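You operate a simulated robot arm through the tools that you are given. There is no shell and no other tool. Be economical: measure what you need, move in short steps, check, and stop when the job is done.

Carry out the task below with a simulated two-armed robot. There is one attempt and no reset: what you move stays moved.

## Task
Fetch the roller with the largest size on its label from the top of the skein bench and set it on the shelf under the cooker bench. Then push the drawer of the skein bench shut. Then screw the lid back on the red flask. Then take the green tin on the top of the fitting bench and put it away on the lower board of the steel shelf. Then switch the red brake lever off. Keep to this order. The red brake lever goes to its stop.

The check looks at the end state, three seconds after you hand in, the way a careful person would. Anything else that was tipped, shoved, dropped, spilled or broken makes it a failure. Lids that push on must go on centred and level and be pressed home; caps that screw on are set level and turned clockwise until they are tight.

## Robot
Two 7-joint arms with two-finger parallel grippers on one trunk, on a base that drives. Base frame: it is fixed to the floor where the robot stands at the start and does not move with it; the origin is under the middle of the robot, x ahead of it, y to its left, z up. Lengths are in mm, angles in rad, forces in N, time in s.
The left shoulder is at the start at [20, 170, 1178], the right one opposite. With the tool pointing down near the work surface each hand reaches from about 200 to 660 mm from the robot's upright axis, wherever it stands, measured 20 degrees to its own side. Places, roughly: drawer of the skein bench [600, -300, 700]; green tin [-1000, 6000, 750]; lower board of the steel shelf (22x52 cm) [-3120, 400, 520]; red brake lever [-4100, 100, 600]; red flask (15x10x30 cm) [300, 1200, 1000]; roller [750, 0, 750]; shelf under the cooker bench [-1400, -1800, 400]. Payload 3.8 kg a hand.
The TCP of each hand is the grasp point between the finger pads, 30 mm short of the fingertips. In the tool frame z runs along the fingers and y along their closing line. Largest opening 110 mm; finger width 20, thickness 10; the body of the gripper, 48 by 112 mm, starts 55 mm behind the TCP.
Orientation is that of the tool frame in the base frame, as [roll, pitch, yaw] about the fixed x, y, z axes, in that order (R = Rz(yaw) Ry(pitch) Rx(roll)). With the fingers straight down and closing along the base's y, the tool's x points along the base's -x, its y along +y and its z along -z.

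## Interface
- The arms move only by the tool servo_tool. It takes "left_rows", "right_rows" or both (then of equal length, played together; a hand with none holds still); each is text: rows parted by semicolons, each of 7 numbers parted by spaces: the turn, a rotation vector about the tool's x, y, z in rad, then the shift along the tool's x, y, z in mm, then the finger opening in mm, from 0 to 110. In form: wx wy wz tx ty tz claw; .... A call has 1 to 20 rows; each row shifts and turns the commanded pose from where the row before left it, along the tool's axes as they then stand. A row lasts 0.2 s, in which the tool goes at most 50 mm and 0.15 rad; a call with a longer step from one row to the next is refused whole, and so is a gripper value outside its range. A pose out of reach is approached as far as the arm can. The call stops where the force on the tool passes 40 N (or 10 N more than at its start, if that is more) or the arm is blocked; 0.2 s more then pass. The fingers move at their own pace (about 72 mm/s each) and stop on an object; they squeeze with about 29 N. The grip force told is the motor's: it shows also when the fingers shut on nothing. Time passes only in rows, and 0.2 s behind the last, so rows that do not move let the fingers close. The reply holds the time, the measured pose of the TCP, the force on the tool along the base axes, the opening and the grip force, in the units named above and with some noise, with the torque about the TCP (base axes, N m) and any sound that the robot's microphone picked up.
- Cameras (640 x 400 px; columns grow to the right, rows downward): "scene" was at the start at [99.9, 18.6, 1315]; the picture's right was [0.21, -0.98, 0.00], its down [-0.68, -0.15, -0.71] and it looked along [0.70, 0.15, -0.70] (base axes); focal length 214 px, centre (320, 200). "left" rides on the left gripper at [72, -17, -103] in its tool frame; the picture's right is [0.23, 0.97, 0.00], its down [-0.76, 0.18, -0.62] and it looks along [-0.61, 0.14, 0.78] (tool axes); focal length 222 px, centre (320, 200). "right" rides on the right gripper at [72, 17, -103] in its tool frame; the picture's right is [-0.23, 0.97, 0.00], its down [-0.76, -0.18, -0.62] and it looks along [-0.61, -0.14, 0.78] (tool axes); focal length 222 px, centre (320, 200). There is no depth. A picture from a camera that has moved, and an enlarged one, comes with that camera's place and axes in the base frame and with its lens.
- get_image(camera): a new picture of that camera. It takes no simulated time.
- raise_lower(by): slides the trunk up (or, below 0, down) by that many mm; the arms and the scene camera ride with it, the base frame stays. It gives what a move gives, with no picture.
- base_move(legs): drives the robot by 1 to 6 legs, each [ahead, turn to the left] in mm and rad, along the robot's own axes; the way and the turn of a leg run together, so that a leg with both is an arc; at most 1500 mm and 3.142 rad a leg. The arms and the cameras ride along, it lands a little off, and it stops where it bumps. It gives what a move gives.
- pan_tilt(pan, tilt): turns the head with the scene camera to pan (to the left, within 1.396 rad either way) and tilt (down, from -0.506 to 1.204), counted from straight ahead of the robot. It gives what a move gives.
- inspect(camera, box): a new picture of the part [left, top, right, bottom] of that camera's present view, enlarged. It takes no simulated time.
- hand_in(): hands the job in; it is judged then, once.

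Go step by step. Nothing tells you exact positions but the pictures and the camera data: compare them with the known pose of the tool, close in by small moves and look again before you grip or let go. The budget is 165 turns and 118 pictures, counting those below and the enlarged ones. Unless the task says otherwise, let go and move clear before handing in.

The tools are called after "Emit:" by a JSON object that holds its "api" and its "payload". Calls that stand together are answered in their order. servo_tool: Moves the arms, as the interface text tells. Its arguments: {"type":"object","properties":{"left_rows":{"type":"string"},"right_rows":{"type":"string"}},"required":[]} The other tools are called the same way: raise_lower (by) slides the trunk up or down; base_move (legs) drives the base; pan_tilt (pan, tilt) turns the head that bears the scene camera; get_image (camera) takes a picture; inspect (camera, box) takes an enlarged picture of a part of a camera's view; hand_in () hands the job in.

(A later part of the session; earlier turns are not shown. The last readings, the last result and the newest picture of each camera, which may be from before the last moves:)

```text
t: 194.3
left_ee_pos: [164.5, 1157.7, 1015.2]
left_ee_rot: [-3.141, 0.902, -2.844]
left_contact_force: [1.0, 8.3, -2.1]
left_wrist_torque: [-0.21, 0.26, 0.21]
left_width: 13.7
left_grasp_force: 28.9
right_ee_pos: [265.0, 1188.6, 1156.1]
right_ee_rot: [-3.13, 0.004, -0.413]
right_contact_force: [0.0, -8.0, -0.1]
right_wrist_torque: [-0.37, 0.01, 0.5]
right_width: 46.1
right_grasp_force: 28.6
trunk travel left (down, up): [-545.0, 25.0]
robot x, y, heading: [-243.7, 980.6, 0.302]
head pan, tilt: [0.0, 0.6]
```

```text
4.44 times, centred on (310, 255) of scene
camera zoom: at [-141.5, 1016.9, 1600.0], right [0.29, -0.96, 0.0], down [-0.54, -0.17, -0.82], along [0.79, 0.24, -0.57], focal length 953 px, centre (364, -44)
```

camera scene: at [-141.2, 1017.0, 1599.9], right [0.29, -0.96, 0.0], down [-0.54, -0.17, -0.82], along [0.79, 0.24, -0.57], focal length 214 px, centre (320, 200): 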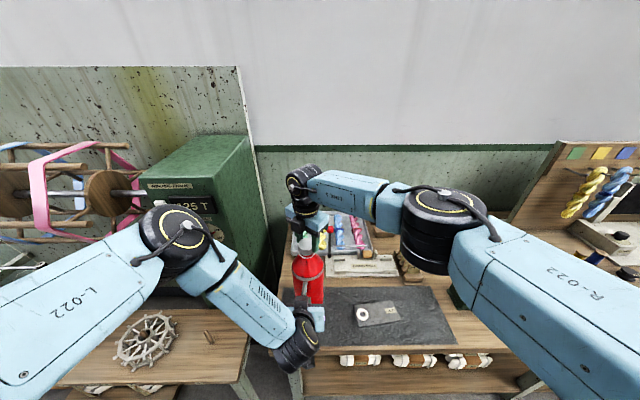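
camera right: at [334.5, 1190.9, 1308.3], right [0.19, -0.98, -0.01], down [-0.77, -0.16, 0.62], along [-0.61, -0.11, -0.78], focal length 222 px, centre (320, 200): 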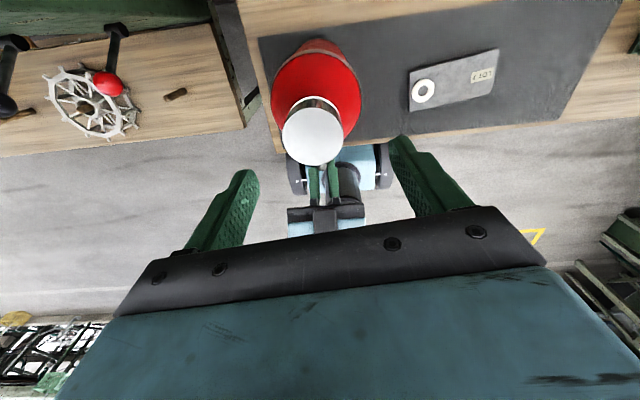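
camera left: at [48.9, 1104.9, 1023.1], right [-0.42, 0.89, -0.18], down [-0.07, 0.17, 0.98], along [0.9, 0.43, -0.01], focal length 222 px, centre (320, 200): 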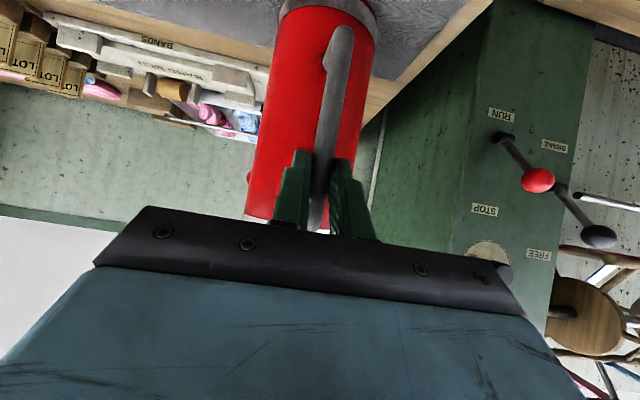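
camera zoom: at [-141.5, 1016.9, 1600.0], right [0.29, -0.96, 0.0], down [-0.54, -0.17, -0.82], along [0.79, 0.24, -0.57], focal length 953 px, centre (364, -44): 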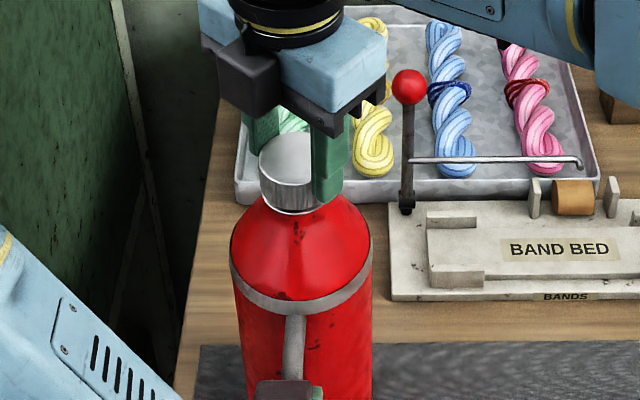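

The flask hasn't turned and torque holds at about 0.5 N·m with the fingers slipping, so the lid is tight. I'll release with the right hand and lift away.

Emit:
{"api": "servo_tool", "payload": {"right_rows": "0 0 0 0 0 0 60; 0 0 0 0 0 0 80; 0 0 0 0 0 0 90; 0 0 0 0 0 -20 90; 0 0 0 0 0 -40 90; 0 0 0 0 0 -40 90; 0 0 0 0 0 -40 90; 0 0 0 0 0 0 90"}}

Emit:
{"api": "servo_tool", "payload": {"left_rows": "0 0 0 0 0 0 20; 0 0 0 0 0 0 40; 0 0 0 0 0 0 50; 0 0 0 0 0 0 50; 0 0 0 0 0 -20 50; 0 0 0 0 0 -40 50; 0 0 0 0 0 -40 50; 0 0 0 0 0 -40 50; 0 0 0 0 0 0 50"}}

Emit:
{"api": "inspect", "payload": {"camera": "scene", "box": [230, 200, 390, 340]}}

```text
t: 196.1
left_ee_pos: [166.1, 1157.7, 1015.6]
left_ee_rot: [3.14, 0.901, -2.844]
left_contact_force: [-2.0, -1.9, 2.9]
left_wrist_torque: [-0.12, 0.31, -0.09]
left_width: 13.7
left_grasp_force: 29.0
right_ee_pos: [264.5, 1185.6, 1296.8]
right_ee_rot: [-3.125, 0.004, -0.409]
right_contact_force: [-0.8, -0.1, 0.5]
right_wrist_torque: [0.0, 0.0, 0.01]
right_width: 90.3
right_grasp_force: 0.1
trunk travel left (down, up): [-545.0, 25.0]
robot x, y, heading: [-243.9, 979.6, 0.302]
head pan, tilt: [0.0, 0.6]
```

```text
t: 198.1
left_ee_pos: [60.2, 1125.2, 1102.1]
left_ee_rot: [-3.14, 0.9, -2.842]
left_contact_force: [-0.1, -0.4, -0.7]
left_wrist_torque: [0.01, -0.02, 0.02]
left_width: 50.3
left_grasp_force: 0.0
right_ee_pos: [264.5, 1184.3, 1295.8]
right_ee_rot: [-3.129, 0.005, -0.41]
right_contact_force: [0.3, -0.1, 0.3]
right_wrist_torque: [-0.04, 0.03, 0.02]
right_width: 90.0
right_grasp_force: 0.1
trunk travel left (down, up): [-545.0, 25.0]
robot x, y, heading: [-243.5, 984.2, 0.296]
head pan, tilt: [0.0, 0.6]
```

```text
2.86 times, centred on (310, 270) of scene
camera zoom: at [-141.3, 1017.1, 1599.9], right [0.29, -0.96, 0.0], down [-0.54, -0.17, -0.82], along [0.79, 0.24, -0.57], focal length 613 px, centre (349, 0)
```

zoom: 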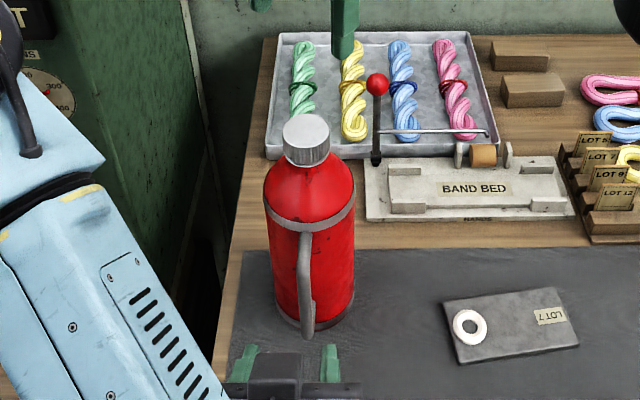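

The flask stands upright with its lid home. I'll retract both arms, unwind the right wrist and lower the trunk for travel.

Emit:
{"api": "servo_tool", "payload": {"right_rows": "0 0 0 -5.4 35.9 0 80; 0 0 0 -5.4 35.9 0 80; 0 0 0 -5.4 35.9 0 80; 0 0 0 -5.4 35.9 0 80; 0 0 0 -5.4 35.9 0 80; 0 0 0 -5.4 35.9 0 80; 0 0 0 -5.4 35.9 0 80; 0 0 0 -5.4 35.9 0 80; 0 0 -0.14 0 0 0 80; 0 0 -0.14 0 0 0 80; 0 0 -0.14 0 0 0 80; 0 0 -0.14 0 0 0 80; 0 0 -0.14 0 0 0 80; 0 0 -0.14 0 0 0 80; 0 0 -0.14 0 0 0 80; 0 0 -0.14 0 0 0 80; 0 0 -0.14 0 0 0 80; 0 0 -0.14 0 0 0 80; 0 0 -0.14 0 0 0 80; 0 0 -0.14 0 0 0 80", "left_rows": "0 0 0 -2.4 0 -21 50; 0 0 0 -2.4 0 -21 50; 0 0 0 -2.4 30 -21 50; 0 0 0 -2.4 30 -21 50; 0 0 0 0 30 0 50; 0 0 0 0 30 0 50; 0 0 0 0 0 0 50; 0 0 0 0 0 0 50; 0 0 0 0 0 0 50; 0 0 0 0 0 0 50; 0 0 0 0 0 0 50; 0 0 0 0 0 0 50; 0 0 0 0 0 0 50; 0 0 0 0 0 0 50; 0 0 0 0 0 0 50; 0 0 0 0 0 0 50; 0 0 0 0 0 0 50; 0 0 0 0 0 0 50; 0 0 0 0 0 0 50; 0 0 0 0 0 0 50"}}

Emit:
{"api": "servo_tool", "payload": {"right_rows": "0 0 -0.14 0 0 0 80; 0 0 -0.14 0 0 0 80; 0 0 -0.14 0 0 0 80; 0 0 -0.14 0 0 0 80; 0 0 -0.14 0 0 0 80; 0 0 -0.14 0 0 0 80; 0 0 -0.14 0 0 0 80; 0 0 -0.14 0 0 0 80; 0 0 -0.14 0 0 0 80; 0 0 -0.14 0 0 0 80; 0 0 -0.14 0 0 0 80; 0 0 -0.14 0 0 0 80; 0 0 -0.14 0 0 0 80; 0 0 -0.14 0 0 0 80; 0 0 -0.14 0 0 0 80; 0 0 0 0 0 0 80"}}

Emit:
{"api": "base_move", "payload": {"legs": [[-350, 0], [0, 1.45]]}}

Emit:
{"api": "raise_lower", "payload": {"by": -200}}

Emit:
{"api": "pan_tilt", "payload": {"pan": 0, "tilt": 0.3}}

Emit:
{"api": "get_image", "payload": {"camera": "scene"}}

```text
t: 202.3
left_ee_pos: [-2.8, 1193.2, 1143.4]
left_ee_rot: [3.137, 0.899, -2.844]
left_contact_force: [-0.1, -0.1, 0.6]
left_wrist_torque: [0.0, -0.02, 0.0]
left_width: 50.1
left_grasp_force: 0.2
left hand out of reach, approached as far as the arm can: row 4, 5, 6
right_ee_pos: [111.3, 939.1, 1292.4]
right_ee_rot: [-3.137, -0.012, 1.273]
right_contact_force: [-0.4, 1.0, -0.3]
right_wrist_torque: [0.0, -0.01, -0.05]
right_width: 80.0
right_grasp_force: 0.0
trunk travel left (down, up): [-545.0, 25.0]
robot x, y, heading: [-243.6, 984.0, 0.298]
head pan, tilt: [0.0, 0.6]
```

```text
t: 205.7
left_ee_pos: [-2.5, 1194.0, 1143.6]
left_ee_rot: [3.138, 0.898, -2.845]
left_contact_force: [-0.8, 0.0, 0.2]
left_wrist_torque: [0.0, 0.02, -0.01]
left_width: 50.1
left_grasp_force: 0.0
right_ee_pos: [109.7, 939.4, 1291.9]
right_ee_rot: [3.129, 0.004, -2.911]
right_contact_force: [0.2, 1.0, 0.4]
right_wrist_torque: [0.03, -0.05, 0.04]
right_width: 80.1
right_grasp_force: 0.0
trunk travel left (down, up): [-545.0, 25.0]
robot x, y, heading: [-243.9, 981.0, 0.293]
head pan, tilt: [0.0, 0.6]
```

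```text
t: 211.5
left_ee_pos: [-757.4, 1146.7, 1143.8]
left_ee_rot: [3.14, 0.898, -1.401]
left_contact_force: [-0.3, -0.4, 0.3]
left_wrist_torque: [-0.01, -0.04, -0.02]
left_width: 49.9
left_grasp_force: 0.1
right_ee_pos: [-489.8, 1226.1, 1292.8]
right_ee_rot: [3.129, 0.003, -1.471]
right_contact_force: [0.1, -0.6, 0.7]
right_wrist_torque: [0.02, -0.01, 0.0]
right_width: 80.0
right_grasp_force: 0.0
trunk travel left (down, up): [-545.0, 25.0]
robot x, y, heading: [-579.8, 880.9, 1.736]
head pan, tilt: [0.0, 0.6]
```

```text
t: 213.7
left_ee_pos: [-755.7, 1148.3, 944.4]
left_ee_rot: [3.14, 0.899, -1.399]
left_contact_force: [0.0, 0.3, -0.1]
left_wrist_torque: [-0.02, -0.05, 0.01]
left_width: 50.0
left_grasp_force: 0.0
right_ee_pos: [-490.0, 1226.4, 1092.4]
right_ee_rot: [3.128, 0.002, -1.47]
right_contact_force: [0.4, 0.0, 0.3]
right_wrist_torque: [0.0, -0.05, -0.02]
right_width: 80.1
right_grasp_force: 0.0
trunk travel left (down, up): [-345.0, 225.0]
robot x, y, heading: [-576.0, 880.1, 1.743]
head pan, tilt: [0.0, 0.6]
```

```text
t: 214.5
left_ee_pos: [-755.6, 1148.6, 942.8]
left_ee_rot: [3.139, 0.899, -1.401]
left_contact_force: [0.0, 0.4, 0.1]
left_wrist_torque: [0.02, -0.01, 0.03]
left_width: 50.3
left_grasp_force: 0.1
right_ee_pos: [-489.7, 1226.6, 1093.5]
right_ee_rot: [3.129, 0.003, -1.469]
right_contact_force: [0.6, 0.1, 0.7]
right_wrist_torque: [-0.02, -0.01, -0.01]
right_width: 80.1
right_grasp_force: 0.1
trunk travel left (down, up): [-345.0, 225.0]
robot x, y, heading: [-581.2, 882.8, 1.742]
head pan, tilt: [0.0, 0.3]
```

```text
32 pictures are left
camera scene: at [-599.4, 994.5, 1427.4], right [0.99, 0.17, 0.0], down [0.05, -0.29, -0.96], along [-0.16, 0.94, -0.3], focal length 214 px, centre (320, 200)
```

scene: 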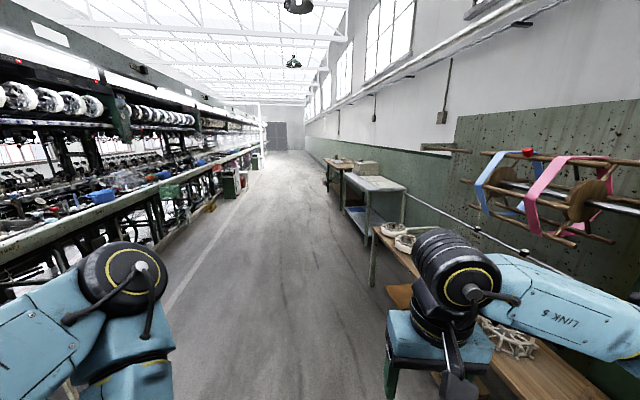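

The aisle is clear, and the fitting bench is the second bench beyond the grey one on the right. I'll drive down the aisle and look right.

Emit:
{"api": "base_move", "payload": {"legs": [[0, 0.03], [1500, 0], [1500, 0], [1400, 0]]}}

Emit:
{"api": "pan_tilt", "payload": {"pan": -0.8, "tilt": 0.5}}

Emit:
{"api": "get_image", "payload": {"camera": "scene"}}

```text
t: 235.8
left_ee_pos: [-1669.4, 5428.3, 943.3]
left_ee_rot: [3.138, 0.899, -1.36]
left_contact_force: [0.4, 0.3, 0.1]
left_wrist_torque: [-0.01, -0.03, 0.01]
left_width: 49.8
left_grasp_force: 0.0
right_ee_pos: [-1406.5, 5517.6, 1092.4]
right_ee_rot: [3.129, 0.003, -1.432]
right_contact_force: [-0.5, 0.2, 0.5]
right_wrist_torque: [-0.01, 0.03, 0.02]
right_width: 79.8
right_grasp_force: 0.0
trunk travel left (down, up): [-345.0, 225.0]
robot x, y, heading: [-1481.4, 5165.7, 1.785]
head pan, tilt: [0.0, 0.3]
```

```text
t: 236.9
left_ee_pos: [-1669.4, 5428.5, 943.1]
left_ee_rot: [3.138, 0.898, -1.361]
left_contact_force: [0.3, -0.9, -0.4]
left_wrist_torque: [0.0, -0.01, 0.0]
left_width: 50.1
left_grasp_force: 0.1
right_ee_pos: [-1405.8, 5518.6, 1091.7]
right_ee_rot: [3.13, 0.003, -1.431]
right_contact_force: [-0.1, 1.1, 0.1]
right_wrist_torque: [-0.03, -0.02, -0.01]
right_width: 79.9
right_grasp_force: 0.0
trunk travel left (down, up): [-345.0, 225.0]
robot x, y, heading: [-1483.8, 5168.3, 1.778]
head pan, tilt: [-0.799, 0.499]
```

```text
31 pictures are left
camera scene: at [-1436.5, 5265.8, 1409.1], right [0.83, -0.56, 0.0], down [-0.27, -0.4, -0.88], along [0.49, 0.73, -0.48], focal length 214 px, centre (320, 200)
```

scene: 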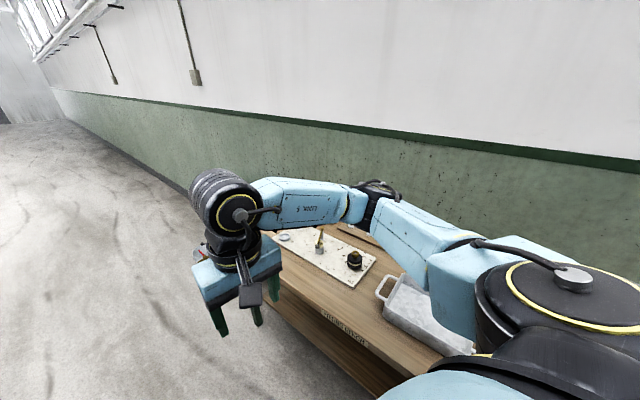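

I'm beside the fitting bench but the arm hides its left part. I'll go on and turn to face it.

Emit:
{"api": "base_move", "payload": {"legs": [[760, 0], [0, -1.488]]}}

Emit:
{"api": "pan_tilt", "payload": {"pan": 0.0, "tilt": 0.6}}

Emit:
{"api": "get_image", "payload": {"camera": "scene"}}

```text
t: 244.6
left_ee_pos: [-1395.1, 6123.2, 944.4]
left_ee_rot: [3.138, 0.898, -2.848]
left_contact_force: [0.8, -0.9, 0.0]
left_wrist_torque: [0.02, -0.01, 0.0]
left_width: 50.0
left_grasp_force: 0.0
right_ee_pos: [-1281.3, 5868.0, 1092.0]
right_ee_rot: [3.129, 0.006, -2.919]
right_contact_force: [1.1, 0.3, 0.7]
right_wrist_torque: [0.01, 0.0, 0.03]
right_width: 79.8
right_grasp_force: 0.0
trunk travel left (down, up): [-345.0, 225.0]
robot x, y, heading: [-1638.9, 5916.6, 0.293]
head pan, tilt: [-0.799, 0.499]
```

```text
t: 245.8
left_ee_pos: [-1393.7, 6122.0, 942.9]
left_ee_rot: [3.138, 0.9, -2.846]
left_contact_force: [0.9, -0.3, -0.5]
left_wrist_torque: [-0.01, 0.01, 0.01]
left_width: 50.1
left_grasp_force: 0.0
right_ee_pos: [-1283.1, 5869.0, 1092.4]
right_ee_rot: [3.128, 0.005, -2.918]
right_contact_force: [-0.3, 0.2, 0.5]
right_wrist_torque: [0.0, -0.04, 0.02]
right_width: 80.1
right_grasp_force: 0.0
trunk travel left (down, up): [-345.0, 225.0]
robot x, y, heading: [-1637.9, 5911.4, 0.29]
head pan, tilt: [0.0, 0.6]
```

```text
30 pictures are left
camera scene: at [-1533.9, 5947.0, 1400.0], right [0.29, -0.96, 0.0], down [-0.54, -0.16, -0.83], along [0.79, 0.24, -0.56], focal length 214 px, centre (320, 200)
```

scene: 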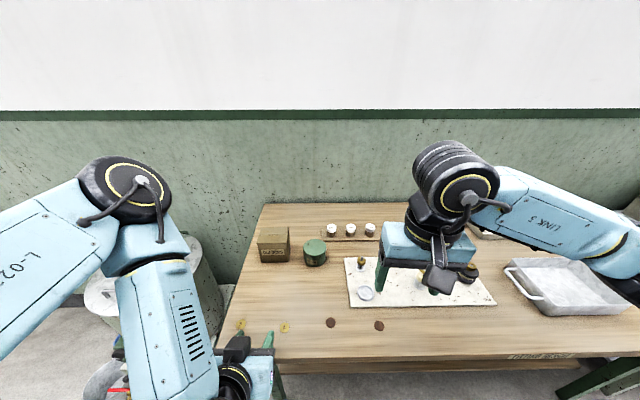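

The green tin stands left of centre on the fitting bench, beside a box. I'll zoom in on it.

Emit:
{"api": "inspect", "payload": {"camera": "scene", "box": [250, 215, 350, 285]}}

```text
5.71 times, centred on (300, 250) of scene
camera zoom: at [-1533.9, 5947.0, 1400.0], right [0.29, -0.96, 0.0], down [-0.54, -0.16, -0.83], along [0.79, 0.24, -0.56], focal length 1226 px, centre (434, -86)
```

zoom: 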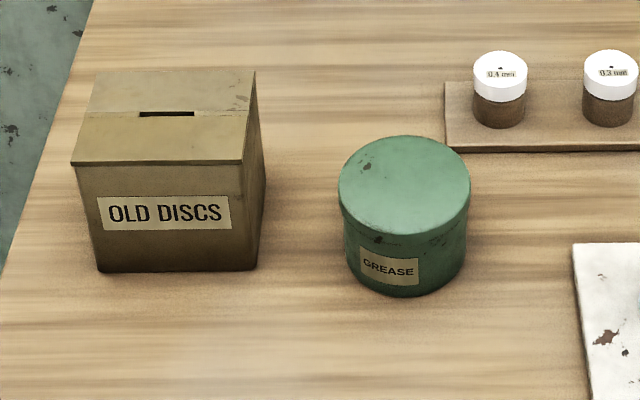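

The grease tin is about 73 mm across and 42 mm high, at about (-1069, 6107). I'll move the left arm aside, then bring the right hand at 45° to a stand-off short of the tin.

Emit:
{"api": "servo_tool", "payload": {"left_rows": "0 0 0 -23.5 12 -18.7 50; 0 0 0 -23.5 12 -18.7 50; 0 0 0 -23.5 12 -18.7 50; 0 0 0 -23.5 12 -18.7 50; 0 0 0 -23.5 12 -18.7 50; 0 0 0 0 0 0 50; 0 0 0 0 0 0 50; 0 0 0 0 0 0 50; 0 0 0 0 0 0 50; 0 0 0 0 0 0 50; 0 0 0 0 0 0 50; 0 0 0 0 0 0 50; 0 0 0 0 0 0 50; 0 0 0 0 0 0 50", "right_rows": "0 -0.131 0 0 0 0 105; 0 -0.131 0 0 0 0 105; 0 -0.131 0 0 0 0 105; 0 -0.131 0 0 0 0 105; 0 -0.131 0 0 0 0 105; 0 -0.13 0 0 0 0 105; 0 0 0 -5.1 23.8 36.9 105; 0 0 0 -5.1 23.8 36.9 105; 0 0 0 -5.1 23.8 36.9 105; 0 0 0 -5.1 23.8 36.9 105; 0 0 0 -5.1 23.8 36.9 105; 0 0 0 -5.1 23.8 36.9 105; 0 0 0 -5.1 23.8 20 105; 0 0 0 0 0 0 105"}}

Emit:
{"api": "get_image", "payload": {"camera": "right"}}

```text
t: 248.8
left_ee_pos: [-1322.4, 6152.6, 1027.3]
left_ee_rot: [3.137, 0.899, -2.847]
left_contact_force: [-0.2, -0.3, -0.7]
left_wrist_torque: [0.01, -0.02, -0.01]
left_width: 50.1
left_grasp_force: 0.0
left hand out of reach, approached as far as the arm can: row 1, 2, 3, 4, 5
right_ee_pos: [-1092.3, 6112.1, 948.9]
right_ee_rot: [3.123, 0.79, -2.93]
right_contact_force: [-0.5, -0.3, -0.2]
right_wrist_torque: [-0.01, -0.02, 0.02]
right_width: 105.2
right_grasp_force: 0.1
right hand out of reach, approached as far as the arm can: row 4, 5, 6
trunk travel left (down, up): [-345.0, 225.0]
robot x, y, heading: [-1635.9, 5913.1, 0.297]
head pan, tilt: [0.0, 0.6]
```

```text
28 pictures are left
camera right: at [-1216.4, 6099.1, 969.8], right [-0.06, 0.98, 0.17], down [0.13, -0.17, 0.98], along [0.99, 0.08, -0.12], focal length 222 px, centre (320, 200)
```

right: 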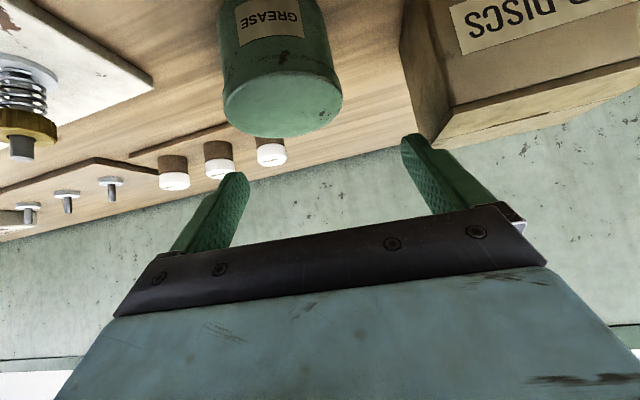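

The tin refines to (-1097, 6097) with its top at about z 905 and the bench at about 860. I'll back off to a proper stand-off, centred on it.

Emit:
{"api": "servo_tool", "payload": {"right_rows": "0 0 0 17.5 -4.5 -14.7 105; 0 0 0 17.5 -4.5 -14.7 105; 0 0 0 17.6 -4.5 -14.6 105; 0 0 0 0 0 0 105"}}

Emit:
{"api": "get_image", "payload": {"camera": "right"}}

```text
t: 249.8
left_ee_pos: [-1321.6, 6153.9, 1025.6]
left_ee_rot: [3.139, 0.9, -2.847]
left_contact_force: [-1.1, 0.0, 0.1]
left_wrist_torque: [0.0, 0.01, 0.01]
left_width: 50.2
left_grasp_force: 0.0
right_ee_pos: [-1156.2, 6083.2, 943.1]
right_ee_rot: [3.121, 0.79, -2.93]
right_contact_force: [-0.5, 0.8, 0.8]
right_wrist_torque: [0.03, -0.02, 0.0]
right_width: 104.9
right_grasp_force: 0.1
trunk travel left (down, up): [-345.0, 225.0]
robot x, y, heading: [-1639.3, 5915.0, 0.297]
head pan, tilt: [0.0, 0.6]
```

```text
27 pictures are left
camera right: at [-1280.0, 6070.8, 963.1], right [-0.06, 0.98, 0.17], down [0.13, -0.17, 0.98], along [0.99, 0.08, -0.12], focal length 222 px, centre (320, 200)
```

right: 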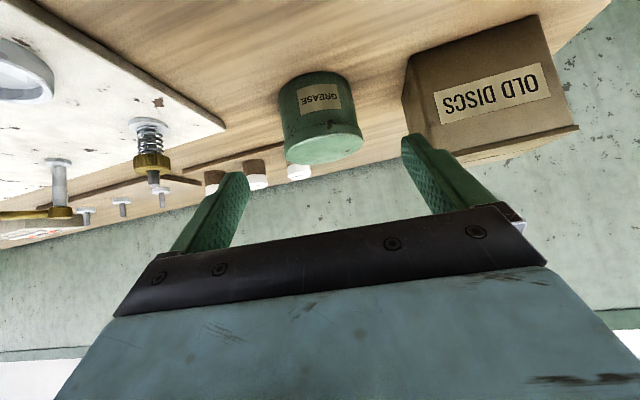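

Centred. I'll narrow the opening to 92 mm to keep clear of the box and advance onto the tin.

Emit:
{"api": "servo_tool", "payload": {"right_rows": "0 0 0 1 0.5 20 92; 0 0 0 1 0.5 20 92; 0 0 0 1 0.4 20 92; 0 0 0 0 0 14.6 92; 0 0 0 0 0 0 92"}}

Emit:
{"api": "get_image", "payload": {"camera": "right"}}

```text
t: 251.0
left_ee_pos: [-1323.2, 6153.3, 1025.0]
left_ee_rot: [3.14, 0.899, -2.847]
left_contact_force: [0.2, 0.8, -0.8]
left_wrist_torque: [0.0, -0.01, -0.02]
left_width: 50.0
left_grasp_force: 0.1
right_ee_pos: [-1106.6, 6096.1, 888.8]
right_ee_rot: [3.124, 0.791, -2.93]
right_contact_force: [0.1, 0.1, -0.6]
right_wrist_torque: [0.01, -0.01, 0.01]
right_width: 91.9
right_grasp_force: 0.1
trunk travel left (down, up): [-345.0, 225.0]
robot x, y, heading: [-1637.3, 5916.3, 0.295]
head pan, tilt: [0.0, 0.6]
```

```text
26 pictures are left
camera right: at [-1231.0, 6083.9, 909.2], right [-0.06, 0.98, 0.17], down [0.13, -0.16, 0.98], along [0.99, 0.08, -0.12], focal length 222 px, centre (320, 200)
```

right: 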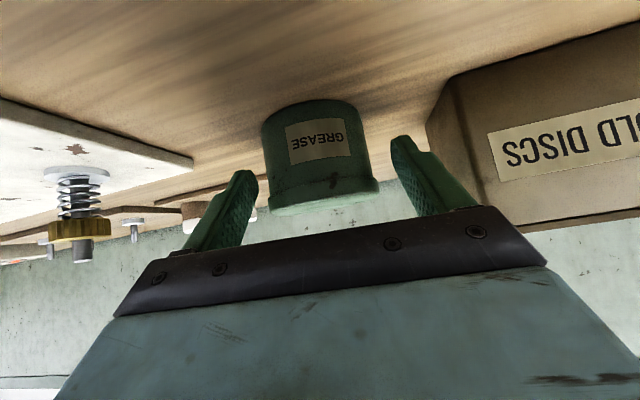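

The lid band spans about z 885–895. I'll drop 5 mm so the pads take the body below the lid, then close.

Emit:
{"api": "servo_tool", "payload": {"right_rows": "0 0 0 3.5 0 3.5 92; 0 0 0 0 0 0 92; 0 0 0 0 0 0 78; 0 0 0 0 0 0 65; 0 0 0 0 0 0 55; 0 0 0 0 0 0 45; 0 0 0 0 0 0 45"}}

```text
t: 252.6
left_ee_pos: [-1322.2, 6154.6, 1025.3]
left_ee_rot: [3.137, 0.899, -2.846]
left_contact_force: [0.0, 0.0, -0.1]
left_wrist_torque: [-0.01, -0.02, 0.03]
left_width: 50.0
left_grasp_force: 0.1
right_ee_pos: [-1105.9, 6096.4, 882.0]
right_ee_rot: [3.123, 0.789, -2.93]
right_contact_force: [-0.2, 0.4, 0.3]
right_wrist_torque: [-0.05, -0.05, -0.03]
right_width: 71.7
right_grasp_force: 29.5
trunk travel left (down, up): [-345.0, 225.0]
robot x, y, heading: [-1638.3, 5913.7, 0.295]
head pan, tilt: [0.0, 0.6]
```

Held at 72 mm on the body. Lifting and drawing back.

Emit:
{"api": "servo_tool", "payload": {"right_rows": "0 0 0 -7 0 -7 45; 0 0 0 -21 0 -21 45; 0 0 0 -28 0 -28 45; 0 0 0 -28 0 -28 45; 0 0 0 0 -10 -40 45; 0 0 0 0 -20 -40 45; 0 0 0 10 -20 -30 45; 0 0 0 10 -30 -30 45; 0 0 0 15 -30 -15 45; 0 0 0 0 0 0 45"}}

Emit:
{"api": "get_image", "payload": {"camera": "right"}}

```text
t: 254.8
left_ee_pos: [-1321.3, 6154.2, 1026.6]
left_ee_rot: [3.139, 0.9, -2.847]
left_contact_force: [-0.1, 0.0, -0.7]
left_wrist_torque: [-0.01, 0.01, -0.03]
left_width: 50.2
left_grasp_force: 0.1
right_ee_pos: [-1213.8, 5957.9, 1084.7]
right_ee_rot: [3.125, 0.792, -2.932]
right_contact_force: [0.3, 0.4, -1.5]
right_wrist_torque: [-0.02, 0.09, 0.01]
right_width: 71.7
right_grasp_force: 29.3
trunk travel left (down, up): [-345.0, 225.0]
robot x, y, heading: [-1636.3, 5913.8, 0.299]
head pan, tilt: [0.0, 0.6]
```

```text
25 pictures are left
camera right: at [-1339.1, 5945.2, 1106.4], right [-0.06, 0.98, 0.17], down [0.13, -0.16, 0.98], along [0.99, 0.08, -0.12], focal length 222 px, centre (320, 200)
```

right: 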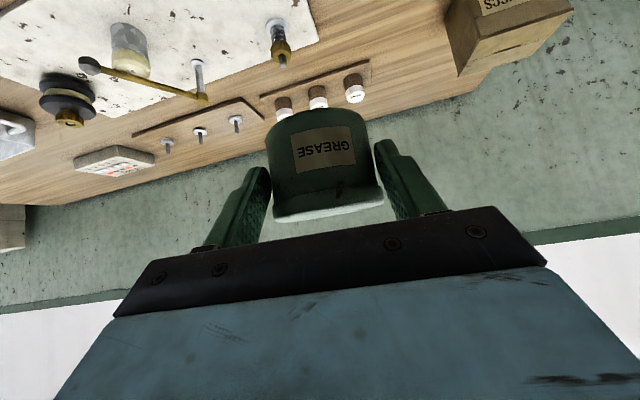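

The tin is secure and light. I'll back away from the bench, return down the aisle, and turn toward the steel shelf.

Emit:
{"api": "base_move", "payload": {"legs": [[-250, 0], [0, -1.763], [1500, 0], [1500, 0], [1450, 0], [0, -1.16]]}}

Emit:
{"api": "pan_tilt", "payload": {"pan": 0.0, "tilt": 0.35}}

Emit:
{"api": "get_image", "payload": {"camera": "scene"}}

Emit:
{"api": "get_image", "payload": {"camera": "right"}}

```text
t: 284.6
left_ee_pos: [-1752.2, 1119.2, 1026.7]
left_ee_rot: [3.136, 0.898, 0.489]
left_contact_force: [-0.3, -0.1, 0.2]
left_wrist_torque: [-0.01, -0.01, -0.01]
left_width: 50.2
left_grasp_force: 0.1
right_ee_pos: [-1898.0, 1292.3, 1084.9]
right_ee_rot: [3.123, 0.79, 0.406]
right_contact_force: [0.3, 0.0, -2.4]
right_wrist_torque: [0.04, -0.05, 0.01]
right_width: 71.6
right_grasp_force: 29.4
trunk travel left (down, up): [-345.0, 225.0]
robot x, y, heading: [-1490.2, 1416.9, -2.65]
head pan, tilt: [0.0, 0.6]
```

```text
t: 285.4
left_ee_pos: [-1752.8, 1119.0, 1027.6]
left_ee_rot: [3.139, 0.899, 0.488]
left_contact_force: [-0.1, -0.2, -0.1]
left_wrist_torque: [-0.03, -0.03, 0.02]
left_width: 49.9
left_grasp_force: 0.0
right_ee_pos: [-1897.1, 1291.4, 1084.2]
right_ee_rot: [3.121, 0.789, 0.404]
right_contact_force: [-1.1, 0.4, -1.8]
right_wrist_torque: [0.0, -0.03, 0.02]
right_width: 71.6
right_grasp_force: 29.2
trunk travel left (down, up): [-345.0, 225.0]
robot x, y, heading: [-1488.1, 1414.2, -2.65]
head pan, tilt: [0.0, 0.351]
```

```text
24 pictures are left
camera scene: at [-1591.2, 1363.5, 1422.7], right [-0.47, 0.88, 0.0], down [0.3, 0.16, -0.94], along [-0.83, -0.44, -0.34], focal length 214 px, centre (320, 200)
```

scene: 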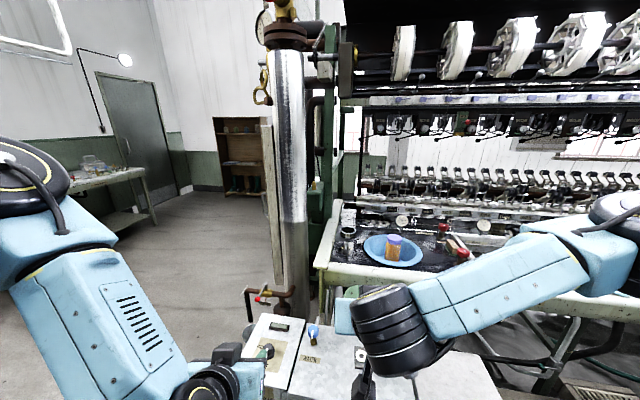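

```text
23 pictures are left
camera right: at [-1775.6, 1326.9, 1106.3], right [0.25, -0.95, 0.17], down [-0.16, 0.14, 0.98], along [-0.95, -0.27, -0.12], focal length 222 px, centre (320, 200)
```

right: 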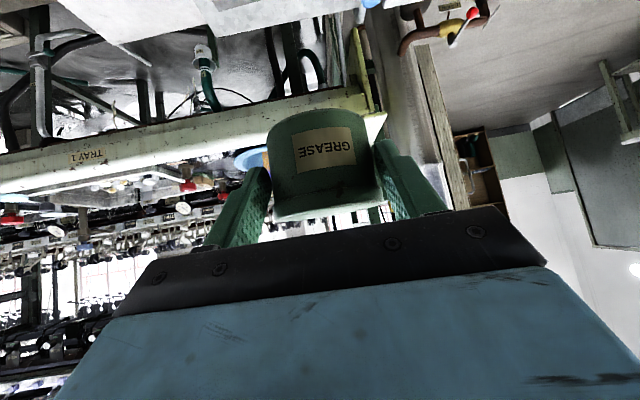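

The machine end and a control desk block this side, with the shelf hidden behind the chrome cylinder. I'll back out and go round to the open floor on the south side.

Emit:
{"api": "base_move", "payload": {"legs": [[-300, 0], [0, 0.762], [1500, 0], [350, 0], [0, -1.6]]}}

Emit:
{"api": "get_image", "payload": {"camera": "scene"}}

```text
t: 302.2
left_ee_pos: [-2209.2, -207.9, 1027.0]
left_ee_rot: [3.137, 0.899, -0.345]
left_contact_force: [0.9, 0.0, -0.7]
left_wrist_torque: [0.02, -0.01, -0.03]
left_width: 50.3
left_grasp_force: 0.1
right_ee_pos: [-2177.1, 12.8, 1084.8]
right_ee_rot: [3.122, 0.79, -0.429]
right_contact_force: [1.2, 0.1, -2.0]
right_wrist_torque: [-0.05, -0.03, 0.0]
right_width: 71.5
right_grasp_force: 29.0
trunk travel left (down, up): [-345.0, 225.0]
robot x, y, heading: [-1811.2, -206.4, 2.796]
head pan, tilt: [0.0, 0.351]
```

```text
22 pictures are left
camera scene: at [-1921.9, -164.5, 1422.8], right [0.34, 0.94, 0.0], down [0.32, -0.12, -0.94], along [-0.88, 0.32, -0.34], focal length 214 px, centre (320, 200)
```

scene: 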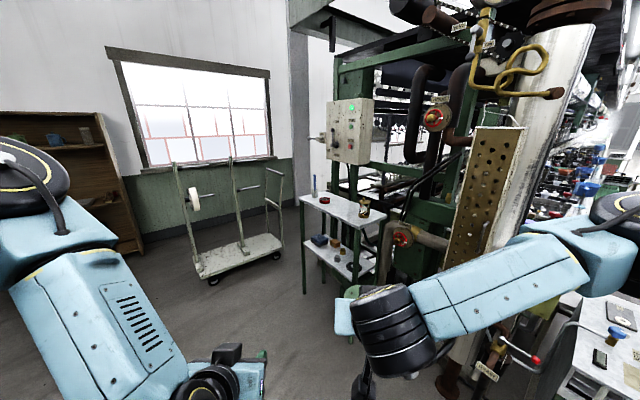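

The steel shelf is the small two-board stand at centre, with the machine behind it. I'll zoom in.

Emit:
{"api": "inspect", "payload": {"camera": "scene", "box": [285, 165, 405, 300]}}

```text
2.96 times, centred on (345, 232) of scene
camera zoom: at [-1921.9, -164.5, 1422.8], right [0.34, 0.94, 0.0], down [0.32, -0.12, -0.94], along [-0.88, 0.32, -0.34], focal length 636 px, centre (246, 104)
```

zoom: 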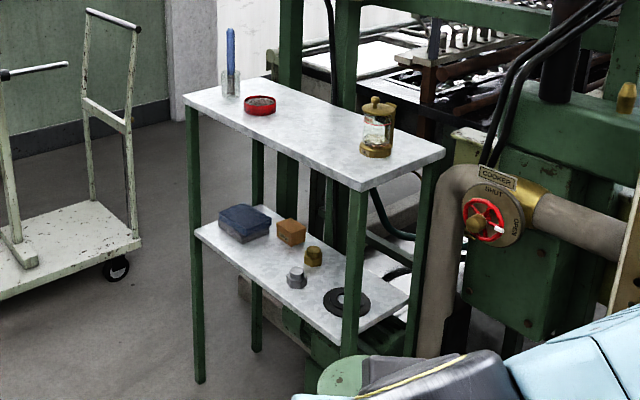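

The lower board is at about z 575 and the upper at about 895, long side facing south. There's a free gap at the front between the blue box and the steel nut, at about (-3079, 321). I'll drive to a spot in front and face the shelf.

Emit:
{"api": "base_move", "payload": {"legs": [[0, 0.453], [1194, 0], [0, -1.388]]}}

Emit:
{"api": "pan_tilt", "payload": {"pan": 0.0, "tilt": 0.7}}

Emit:
{"api": "get_image", "payload": {"camera": "scene"}}

```text
t: 313.0
left_ee_pos: [-3254.2, -26.6, 1026.4]
left_ee_rot: [3.139, 0.896, -1.263]
left_contact_force: [0.3, -0.1, 0.8]
left_wrist_torque: [0.0, 0.02, 0.0]
left_width: 50.1
left_grasp_force: 0.0
right_ee_pos: [-3058.4, 84.4, 1085.4]
right_ee_rot: [3.122, 0.789, -1.348]
right_contact_force: [0.2, 0.2, -2.1]
right_wrist_torque: [-0.08, -0.01, -0.03]
right_width: 71.8
right_grasp_force: 29.2
trunk travel left (down, up): [-345.0, 225.0]
robot x, y, heading: [-3013.9, -340.6, 1.873]
head pan, tilt: [0.0, 0.351]
```

```text
t: 313.9
left_ee_pos: [-3252.3, -25.7, 1024.8]
left_ee_rot: [3.138, 0.899, -1.265]
left_contact_force: [0.7, -0.3, 0.5]
left_wrist_torque: [0.04, -0.02, -0.01]
left_width: 50.1
left_grasp_force: 0.1
right_ee_pos: [-3057.8, 83.9, 1084.8]
right_ee_rot: [3.124, 0.789, -1.349]
right_contact_force: [-0.4, 0.2, -2.5]
right_wrist_torque: [-0.08, -0.05, 0.02]
right_width: 71.8
right_grasp_force: 29.2
trunk travel left (down, up): [-345.0, 225.0]
robot x, y, heading: [-3011.1, -336.2, 1.875]
head pan, tilt: [0.0, 0.7]
```

```text
20 pictures are left
camera scene: at [-3043.8, -235.9, 1391.4], right [0.95, 0.3, 0.0], down [0.19, -0.61, -0.77], along [-0.23, 0.73, -0.64], focal length 214 px, centre (320, 200)
```

scene: 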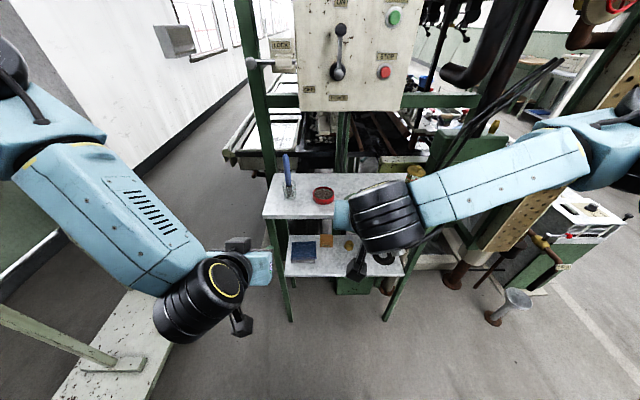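

The shelf is straight ahead and the trolley is well off to the left. I'll lower the trunk and hand to between-board height, then look with the hand camera.

Emit:
{"api": "raise_lower", "payload": {"by": -220}}

Emit:
{"api": "servo_tool", "payload": {"right_rows": "0 0 0 25 0 20 45; 0 0 0 25 0 20 45; 0 0 0 25 0 20 45; 0 0 0 25 0 20 45; 0 0 0 0 0 0 45"}}

Emit:
{"api": "get_image", "payload": {"camera": "right"}}

Emit:
{"api": "inspect", "payload": {"camera": "scene", "box": [240, 90, 440, 260]}}

```text
t: 316.2
left_ee_pos: [-3254.2, -25.9, 805.6]
left_ee_rot: [3.14, 0.9, -1.264]
left_contact_force: [-0.1, 0.7, 0.1]
left_wrist_torque: [0.01, 0.0, -0.01]
left_width: 50.2
left_grasp_force: 0.2
right_ee_pos: [-3058.9, 84.4, 865.3]
right_ee_rot: [3.121, 0.789, -1.347]
right_contact_force: [-0.8, -0.3, -2.3]
right_wrist_torque: [-0.04, -0.01, 0.01]
right_width: 71.6
right_grasp_force: 29.0
trunk travel left (down, up): [-125.0, 445.0]
robot x, y, heading: [-3010.8, -340.8, 1.875]
head pan, tilt: [0.0, 0.7]
```

```text
t: 317.4
left_ee_pos: [-3254.0, -25.3, 805.9]
left_ee_rot: [3.138, 0.898, -1.264]
left_contact_force: [-0.2, -0.8, 0.2]
left_wrist_torque: [0.01, -0.01, 0.02]
left_width: 50.0
left_grasp_force: 0.0
right_ee_pos: [-3058.0, 69.5, 736.9]
right_ee_rot: [3.121, 0.788, -1.348]
right_contact_force: [1.0, 0.0, -2.4]
right_wrist_torque: [-0.07, -0.04, -0.02]
right_width: 71.6
right_grasp_force: 29.3
trunk travel left (down, up): [-125.0, 445.0]
robot x, y, heading: [-3010.7, -338.9, 1.877]
head pan, tilt: [0.0, 0.7]
```

```text
19 pictures are left
camera right: at [-3044.5, -54.8, 759.1], right [-0.98, -0.07, 0.17], down [0.16, 0.14, 0.98], along [-0.09, 0.99, -0.12], focal length 222 px, centre (320, 200)
```

right: 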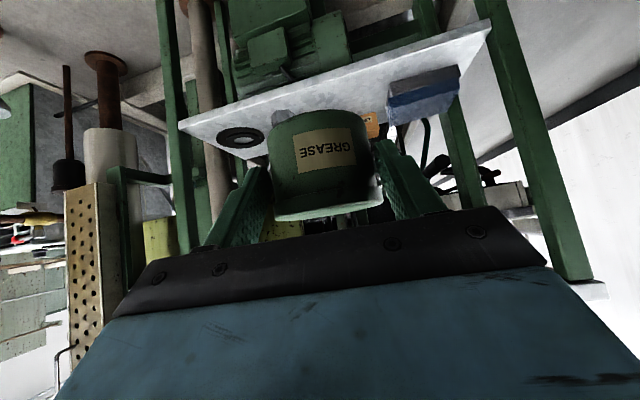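

```text
2.35 times, centred on (340, 175) of scene
camera zoom: at [-3043.8, -236.0, 1171.4], right [0.95, 0.3, 0.0], down [0.2, -0.61, -0.76], along [-0.23, 0.73, -0.64], focal length 505 px, centre (273, 259)
```

zoom: 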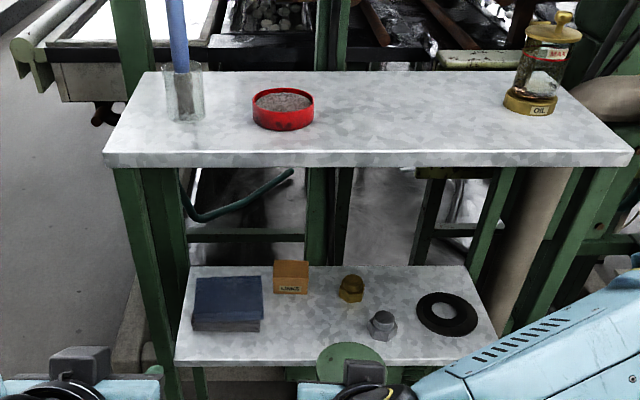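

Triangulating now puts the board at about z 510, with the free gap centre at about (-3145, 352). I'll drive forward 140 mm so the hand sits just outside the shelf front.

Emit:
{"api": "base_move", "payload": {"legs": [[140, 0]]}}

Emit:
{"api": "servo_tool", "payload": {"right_rows": "0 0 0 22 0 22 45; 0 0 0 22 0 22 45; 0 0 0 22 0 22 45; 0 0 0 0 0 0 45"}}

Emit:
{"api": "get_image", "payload": {"camera": "right"}}

```text
t: 318.7
left_ee_pos: [-3296.7, 108.0, 805.8]
left_ee_rot: [3.138, 0.897, -1.263]
left_contact_force: [0.2, -1.7, -0.4]
left_wrist_torque: [0.02, 0.02, -0.02]
left_width: 50.1
left_grasp_force: 0.1
right_ee_pos: [-3099.2, 204.1, 738.3]
right_ee_rot: [3.123, 0.789, -1.347]
right_contact_force: [-0.2, -0.6, -2.2]
right_wrist_torque: [-0.03, 0.01, -0.04]
right_width: 71.6
right_grasp_force: 29.2
trunk travel left (down, up): [-125.0, 445.0]
robot x, y, heading: [-3056.1, -205.5, 1.877]
head pan, tilt: [0.0, 0.7]
```

```text
t: 319.7
left_ee_pos: [-3296.2, 107.8, 807.5]
left_ee_rot: [3.138, 0.898, -1.264]
left_contact_force: [0.5, 0.9, -0.2]
left_wrist_torque: [-0.02, 0.0, 0.02]
left_width: 50.4
left_grasp_force: 0.0
right_ee_pos: [-3101.6, 203.9, 645.2]
right_ee_rot: [3.121, 0.788, -1.347]
right_contact_force: [-0.4, -0.6, -2.5]
right_wrist_torque: [-0.05, -0.01, 0.01]
right_width: 71.5
right_grasp_force: 28.9
trunk travel left (down, up): [-125.0, 445.0]
robot x, y, heading: [-3055.3, -202.8, 1.873]
head pan, tilt: [0.0, 0.7]
```

```text
17 pictures are left
camera right: at [-3088.4, 78.3, 665.5], right [-0.98, -0.07, 0.17], down [0.16, 0.14, 0.98], along [-0.09, 0.99, -0.12], focal length 222 px, centre (320, 200)
```

right: 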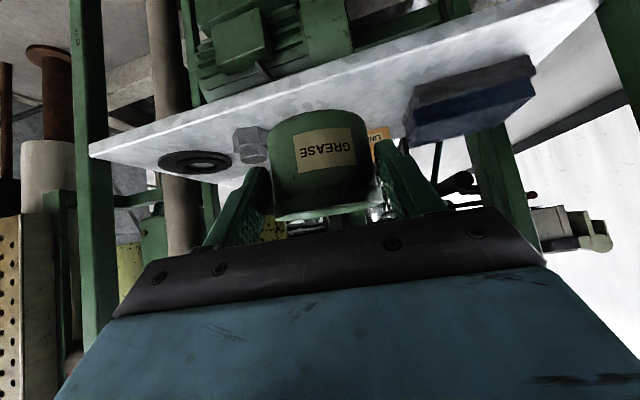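

The tin is lined up with the gap between the steel nut and the blue box. Moving in 144 mm, then down most of the way.

Emit:
{"api": "servo_tool", "payload": {"right_rows": "0 0 0 -25.5 2.6 25.5 45; 0 0 0 -25.5 2.6 25.5 45; 0 0 0 -25.5 2.7 25.5 45; 0 0 0 -25.5 2.7 25.5 45; 0 0 0 0 0 0 45; 0 0 0 14 0 14 45; 0 0 0 14 0 14 45; 0 0 0 14 0 14 45; 0 0 0 0 0 0 45"}}

Emit:
{"api": "get_image", "payload": {"camera": "right"}}

Emit:
{"api": "inspect", "payload": {"camera": "scene", "box": [200, 150, 440, 350]}}

```text
t: 321.7
left_ee_pos: [-3295.6, 109.0, 805.3]
left_ee_rot: [3.138, 0.896, -1.265]
left_contact_force: [0.3, -0.4, -0.1]
left_wrist_torque: [0.05, -0.03, 0.01]
left_width: 50.3
left_grasp_force: 0.0
right_ee_pos: [-3146.9, 340.3, 585.0]
right_ee_rot: [3.123, 0.788, -1.347]
right_contact_force: [0.1, -0.3, -1.9]
right_wrist_torque: [-0.08, -0.02, -0.03]
right_width: 71.7
right_grasp_force: 28.9
trunk travel left (down, up): [-125.0, 445.0]
robot x, y, heading: [-3053.2, -207.2, 1.878]
head pan, tilt: [0.0, 0.7]
```

```text
16 pictures are left
camera right: at [-3133.1, 215.9, 607.2], right [-0.98, -0.07, 0.17], down [0.16, 0.14, 0.98], along [-0.09, 0.99, -0.12], focal length 222 px, centre (320, 200)
```

right: 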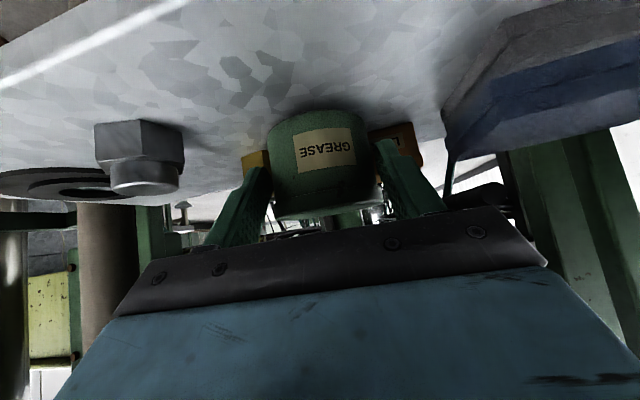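

```text
2.00 times, centred on (320, 250) of scene
camera zoom: at [-3086.2, -102.4, 1171.4], right [0.95, 0.3, 0.0], down [0.2, -0.61, -0.76], along [-0.23, 0.73, -0.64], focal length 429 px, centre (320, 100)
```

zoom: 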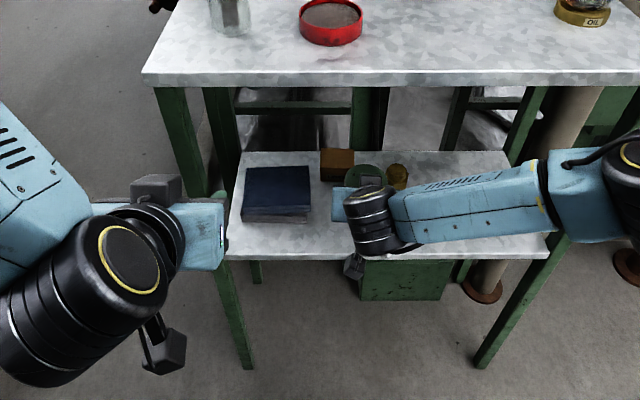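

Clear on all sides. I'll lower 28 mm, then go down in small steps until contact.

Emit:
{"api": "servo_tool", "payload": {"right_rows": "0 0 0 7 0 7 45; 0 0 0 7 0 7 45; 0 0 0 6 0 6 45; 0 0 0 1.5 0 1.5 45; 0 0 0 1.5 0 1.5 45; 0 0 0 1.5 0 1.5 45; 0 0 0 0 0 0 45"}}

```text
t: 323.1
left_ee_pos: [-3295.8, 108.6, 807.3]
left_ee_rot: [3.138, 0.898, -1.264]
left_contact_force: [0.0, -0.6, 0.2]
left_wrist_torque: [0.01, -0.01, 0.0]
left_width: 50.2
left_grasp_force: 0.1
right_ee_pos: [-3149.3, 345.0, 559.4]
right_ee_rot: [3.123, 0.804, -1.347]
right_contact_force: [-0.3, -0.7, 10.2]
right_wrist_torque: [0.1, -0.33, -0.12]
right_width: 71.6
right_grasp_force: 28.9
trunk travel left (down, up): [-125.0, 445.0]
robot x, y, heading: [-3058.0, -204.7, 1.878]
head pan, tilt: [0.0, 0.7]
stopped in row 6 (right hand): the force on the tool passed its limit at 43 N (the readings are from after the stop); the commanded pose is now the measured one
```

Contact came at z 559. I'll look closely before letting go.

Emit:
{"api": "inspect", "payload": {"camera": "right", "box": [80, 60, 480, 240]}}

```text
1.60 times, centred on (280, 150) of right
camera zoom: at [-3136.1, 219.8, 578.0], right [-0.98, -0.07, 0.18], down [0.17, 0.12, 0.98], along [-0.09, 0.99, -0.11], focal length 355 px, centre (384, 280)
```

zoom: 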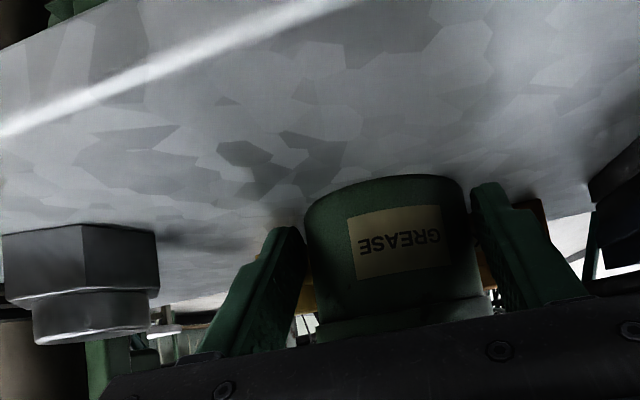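

The tin's base meets the board with a contact shadow, and it's nearly level. I'll open gently.

Emit:
{"api": "servo_tool", "payload": {"right_rows": "0 0 0 0 0 0 74; 0 0 0 0 0 0 78; 0 0 0 0 0 0 84; 0 0 0 0 0 0 86; 0 0 0 0 0 0 86"}}

Emit:
{"api": "inspect", "payload": {"camera": "right", "box": [80, 60, 480, 240]}}

```text
t: 324.3
left_ee_pos: [-3297.4, 106.7, 806.7]
left_ee_rot: [3.138, 0.898, -1.261]
left_contact_force: [0.6, 0.0, 0.4]
left_wrist_torque: [-0.03, 0.01, -0.01]
left_width: 50.0
left_grasp_force: 0.1
right_ee_pos: [-3151.6, 344.1, 559.2]
right_ee_rot: [3.124, 0.802, -1.344]
right_contact_force: [-14.9, 1.6, 19.9]
right_wrist_torque: [0.5, -0.32, 0.46]
right_width: 78.8
right_grasp_force: 0.1
trunk travel left (down, up): [-125.0, 445.0]
robot x, y, heading: [-3055.0, -204.8, 1.885]
head pan, tilt: [0.0, 0.7]
```

```text
1.60 times, centred on (280, 150) of right
camera zoom: at [-3136.9, 218.4, 578.2], right [-0.98, -0.08, 0.18], down [0.17, 0.12, 0.98], along [-0.1, 0.99, -0.11], focal length 355 px, centre (384, 280)
```

zoom: 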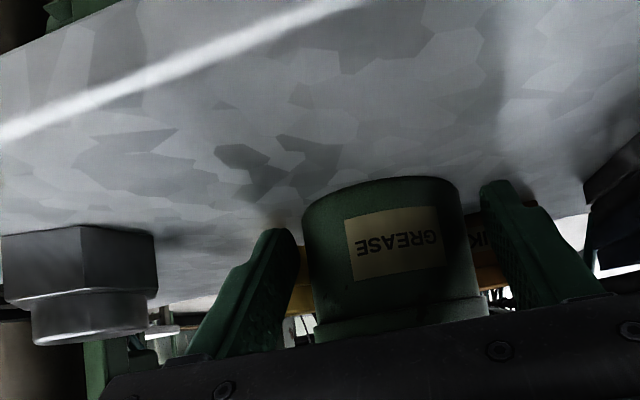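

The +x fingertip is rubbing on the board. I'll raise 4 mm, finish opening and back straight out.

Emit:
{"api": "servo_tool", "payload": {"right_rows": "0 0 0 -1.5 0 -1.5 80; 0 0 0 -2 0 -2 84; 0 0 0 0 0 0 88; 0 0 0 0 0 0 88; 0 0 0 0 0 0 88"}}

Emit:
{"api": "inspect", "payload": {"camera": "right", "box": [80, 60, 480, 240]}}

```text
t: 325.5
left_ee_pos: [-3296.1, 107.5, 805.5]
left_ee_rot: [3.138, 0.898, -1.264]
left_contact_force: [-0.2, 0.3, -0.3]
left_wrist_torque: [0.01, 0.01, -0.01]
left_width: 50.0
left_grasp_force: 0.1
right_ee_pos: [-3147.8, 344.8, 560.8]
right_ee_rot: [3.124, 0.798, -1.348]
right_contact_force: [-0.1, -0.5, -0.3]
right_wrist_torque: [0.0, 0.0, -0.01]
right_width: 87.9
right_grasp_force: 0.1
trunk travel left (down, up): [-125.0, 445.0]
robot x, y, heading: [-3053.1, -201.8, 1.876]
head pan, tilt: [0.0, 0.7]
```

```text
1.60 times, centred on (280, 150) of right
camera zoom: at [-3134.6, 218.7, 581.4], right [-0.98, -0.07, 0.17], down [0.16, 0.13, 0.98], along [-0.09, 0.99, -0.11], focal length 355 px, centre (384, 280)
```

zoom: 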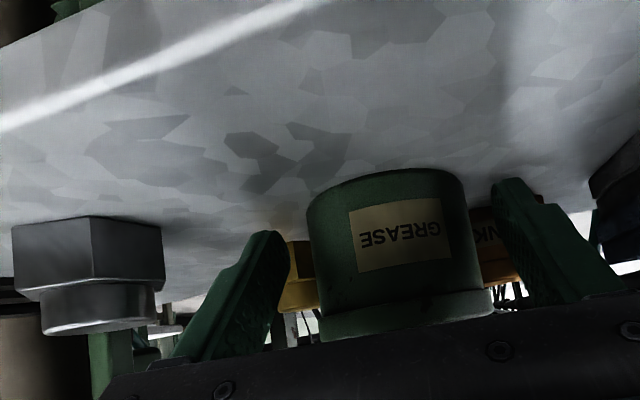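

Free of contact, with the tin standing clear between the fingers. I'll withdraw along the tool axis and check.

Emit:
{"api": "servo_tool", "payload": {"right_rows": "0 0 0 0 0 -15 88; 0 0 0 0 0 -25 88; 0 0 0 0 0 -35 88; 0 0 0 0 0 -35 88; 0 0 0 15 0 -35 88; 0 0 0 25 0 -35 88; 0 0 0 0 0 0 88"}}

Emit:
{"api": "get_image", "payload": {"camera": "right"}}

```text
t: 327.1
left_ee_pos: [-3297.0, 106.9, 806.5]
left_ee_rot: [3.138, 0.899, -1.264]
left_contact_force: [0.6, -0.1, -0.4]
left_wrist_torque: [0.0, 0.0, 0.0]
left_width: 50.2
left_grasp_force: 0.1
right_ee_pos: [-3111.0, 193.3, 658.8]
right_ee_rot: [3.123, 0.798, -1.346]
right_contact_force: [0.1, -0.5, -0.9]
right_wrist_torque: [0.01, -0.03, 0.03]
right_width: 87.9
right_grasp_force: 0.0
trunk travel left (down, up): [-125.0, 445.0]
robot x, y, heading: [-3051.8, -200.7, 1.877]
head pan, tilt: [0.0, 0.7]
```

```text
11 pictures are left
camera right: at [-3097.8, 67.4, 679.1], right [-0.98, -0.07, 0.18], down [0.17, 0.13, 0.98], along [-0.09, 0.99, -0.11], focal length 222 px, centre (320, 200)
```

right: 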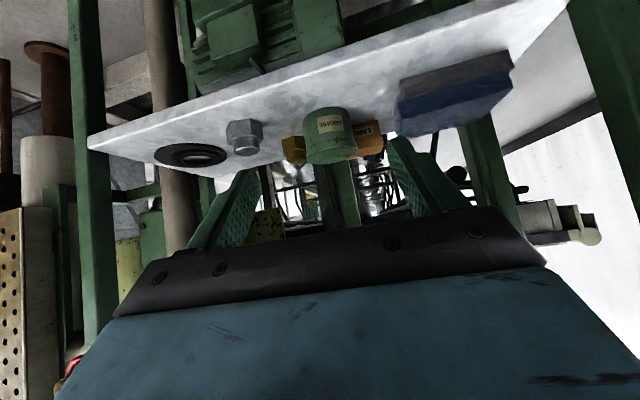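

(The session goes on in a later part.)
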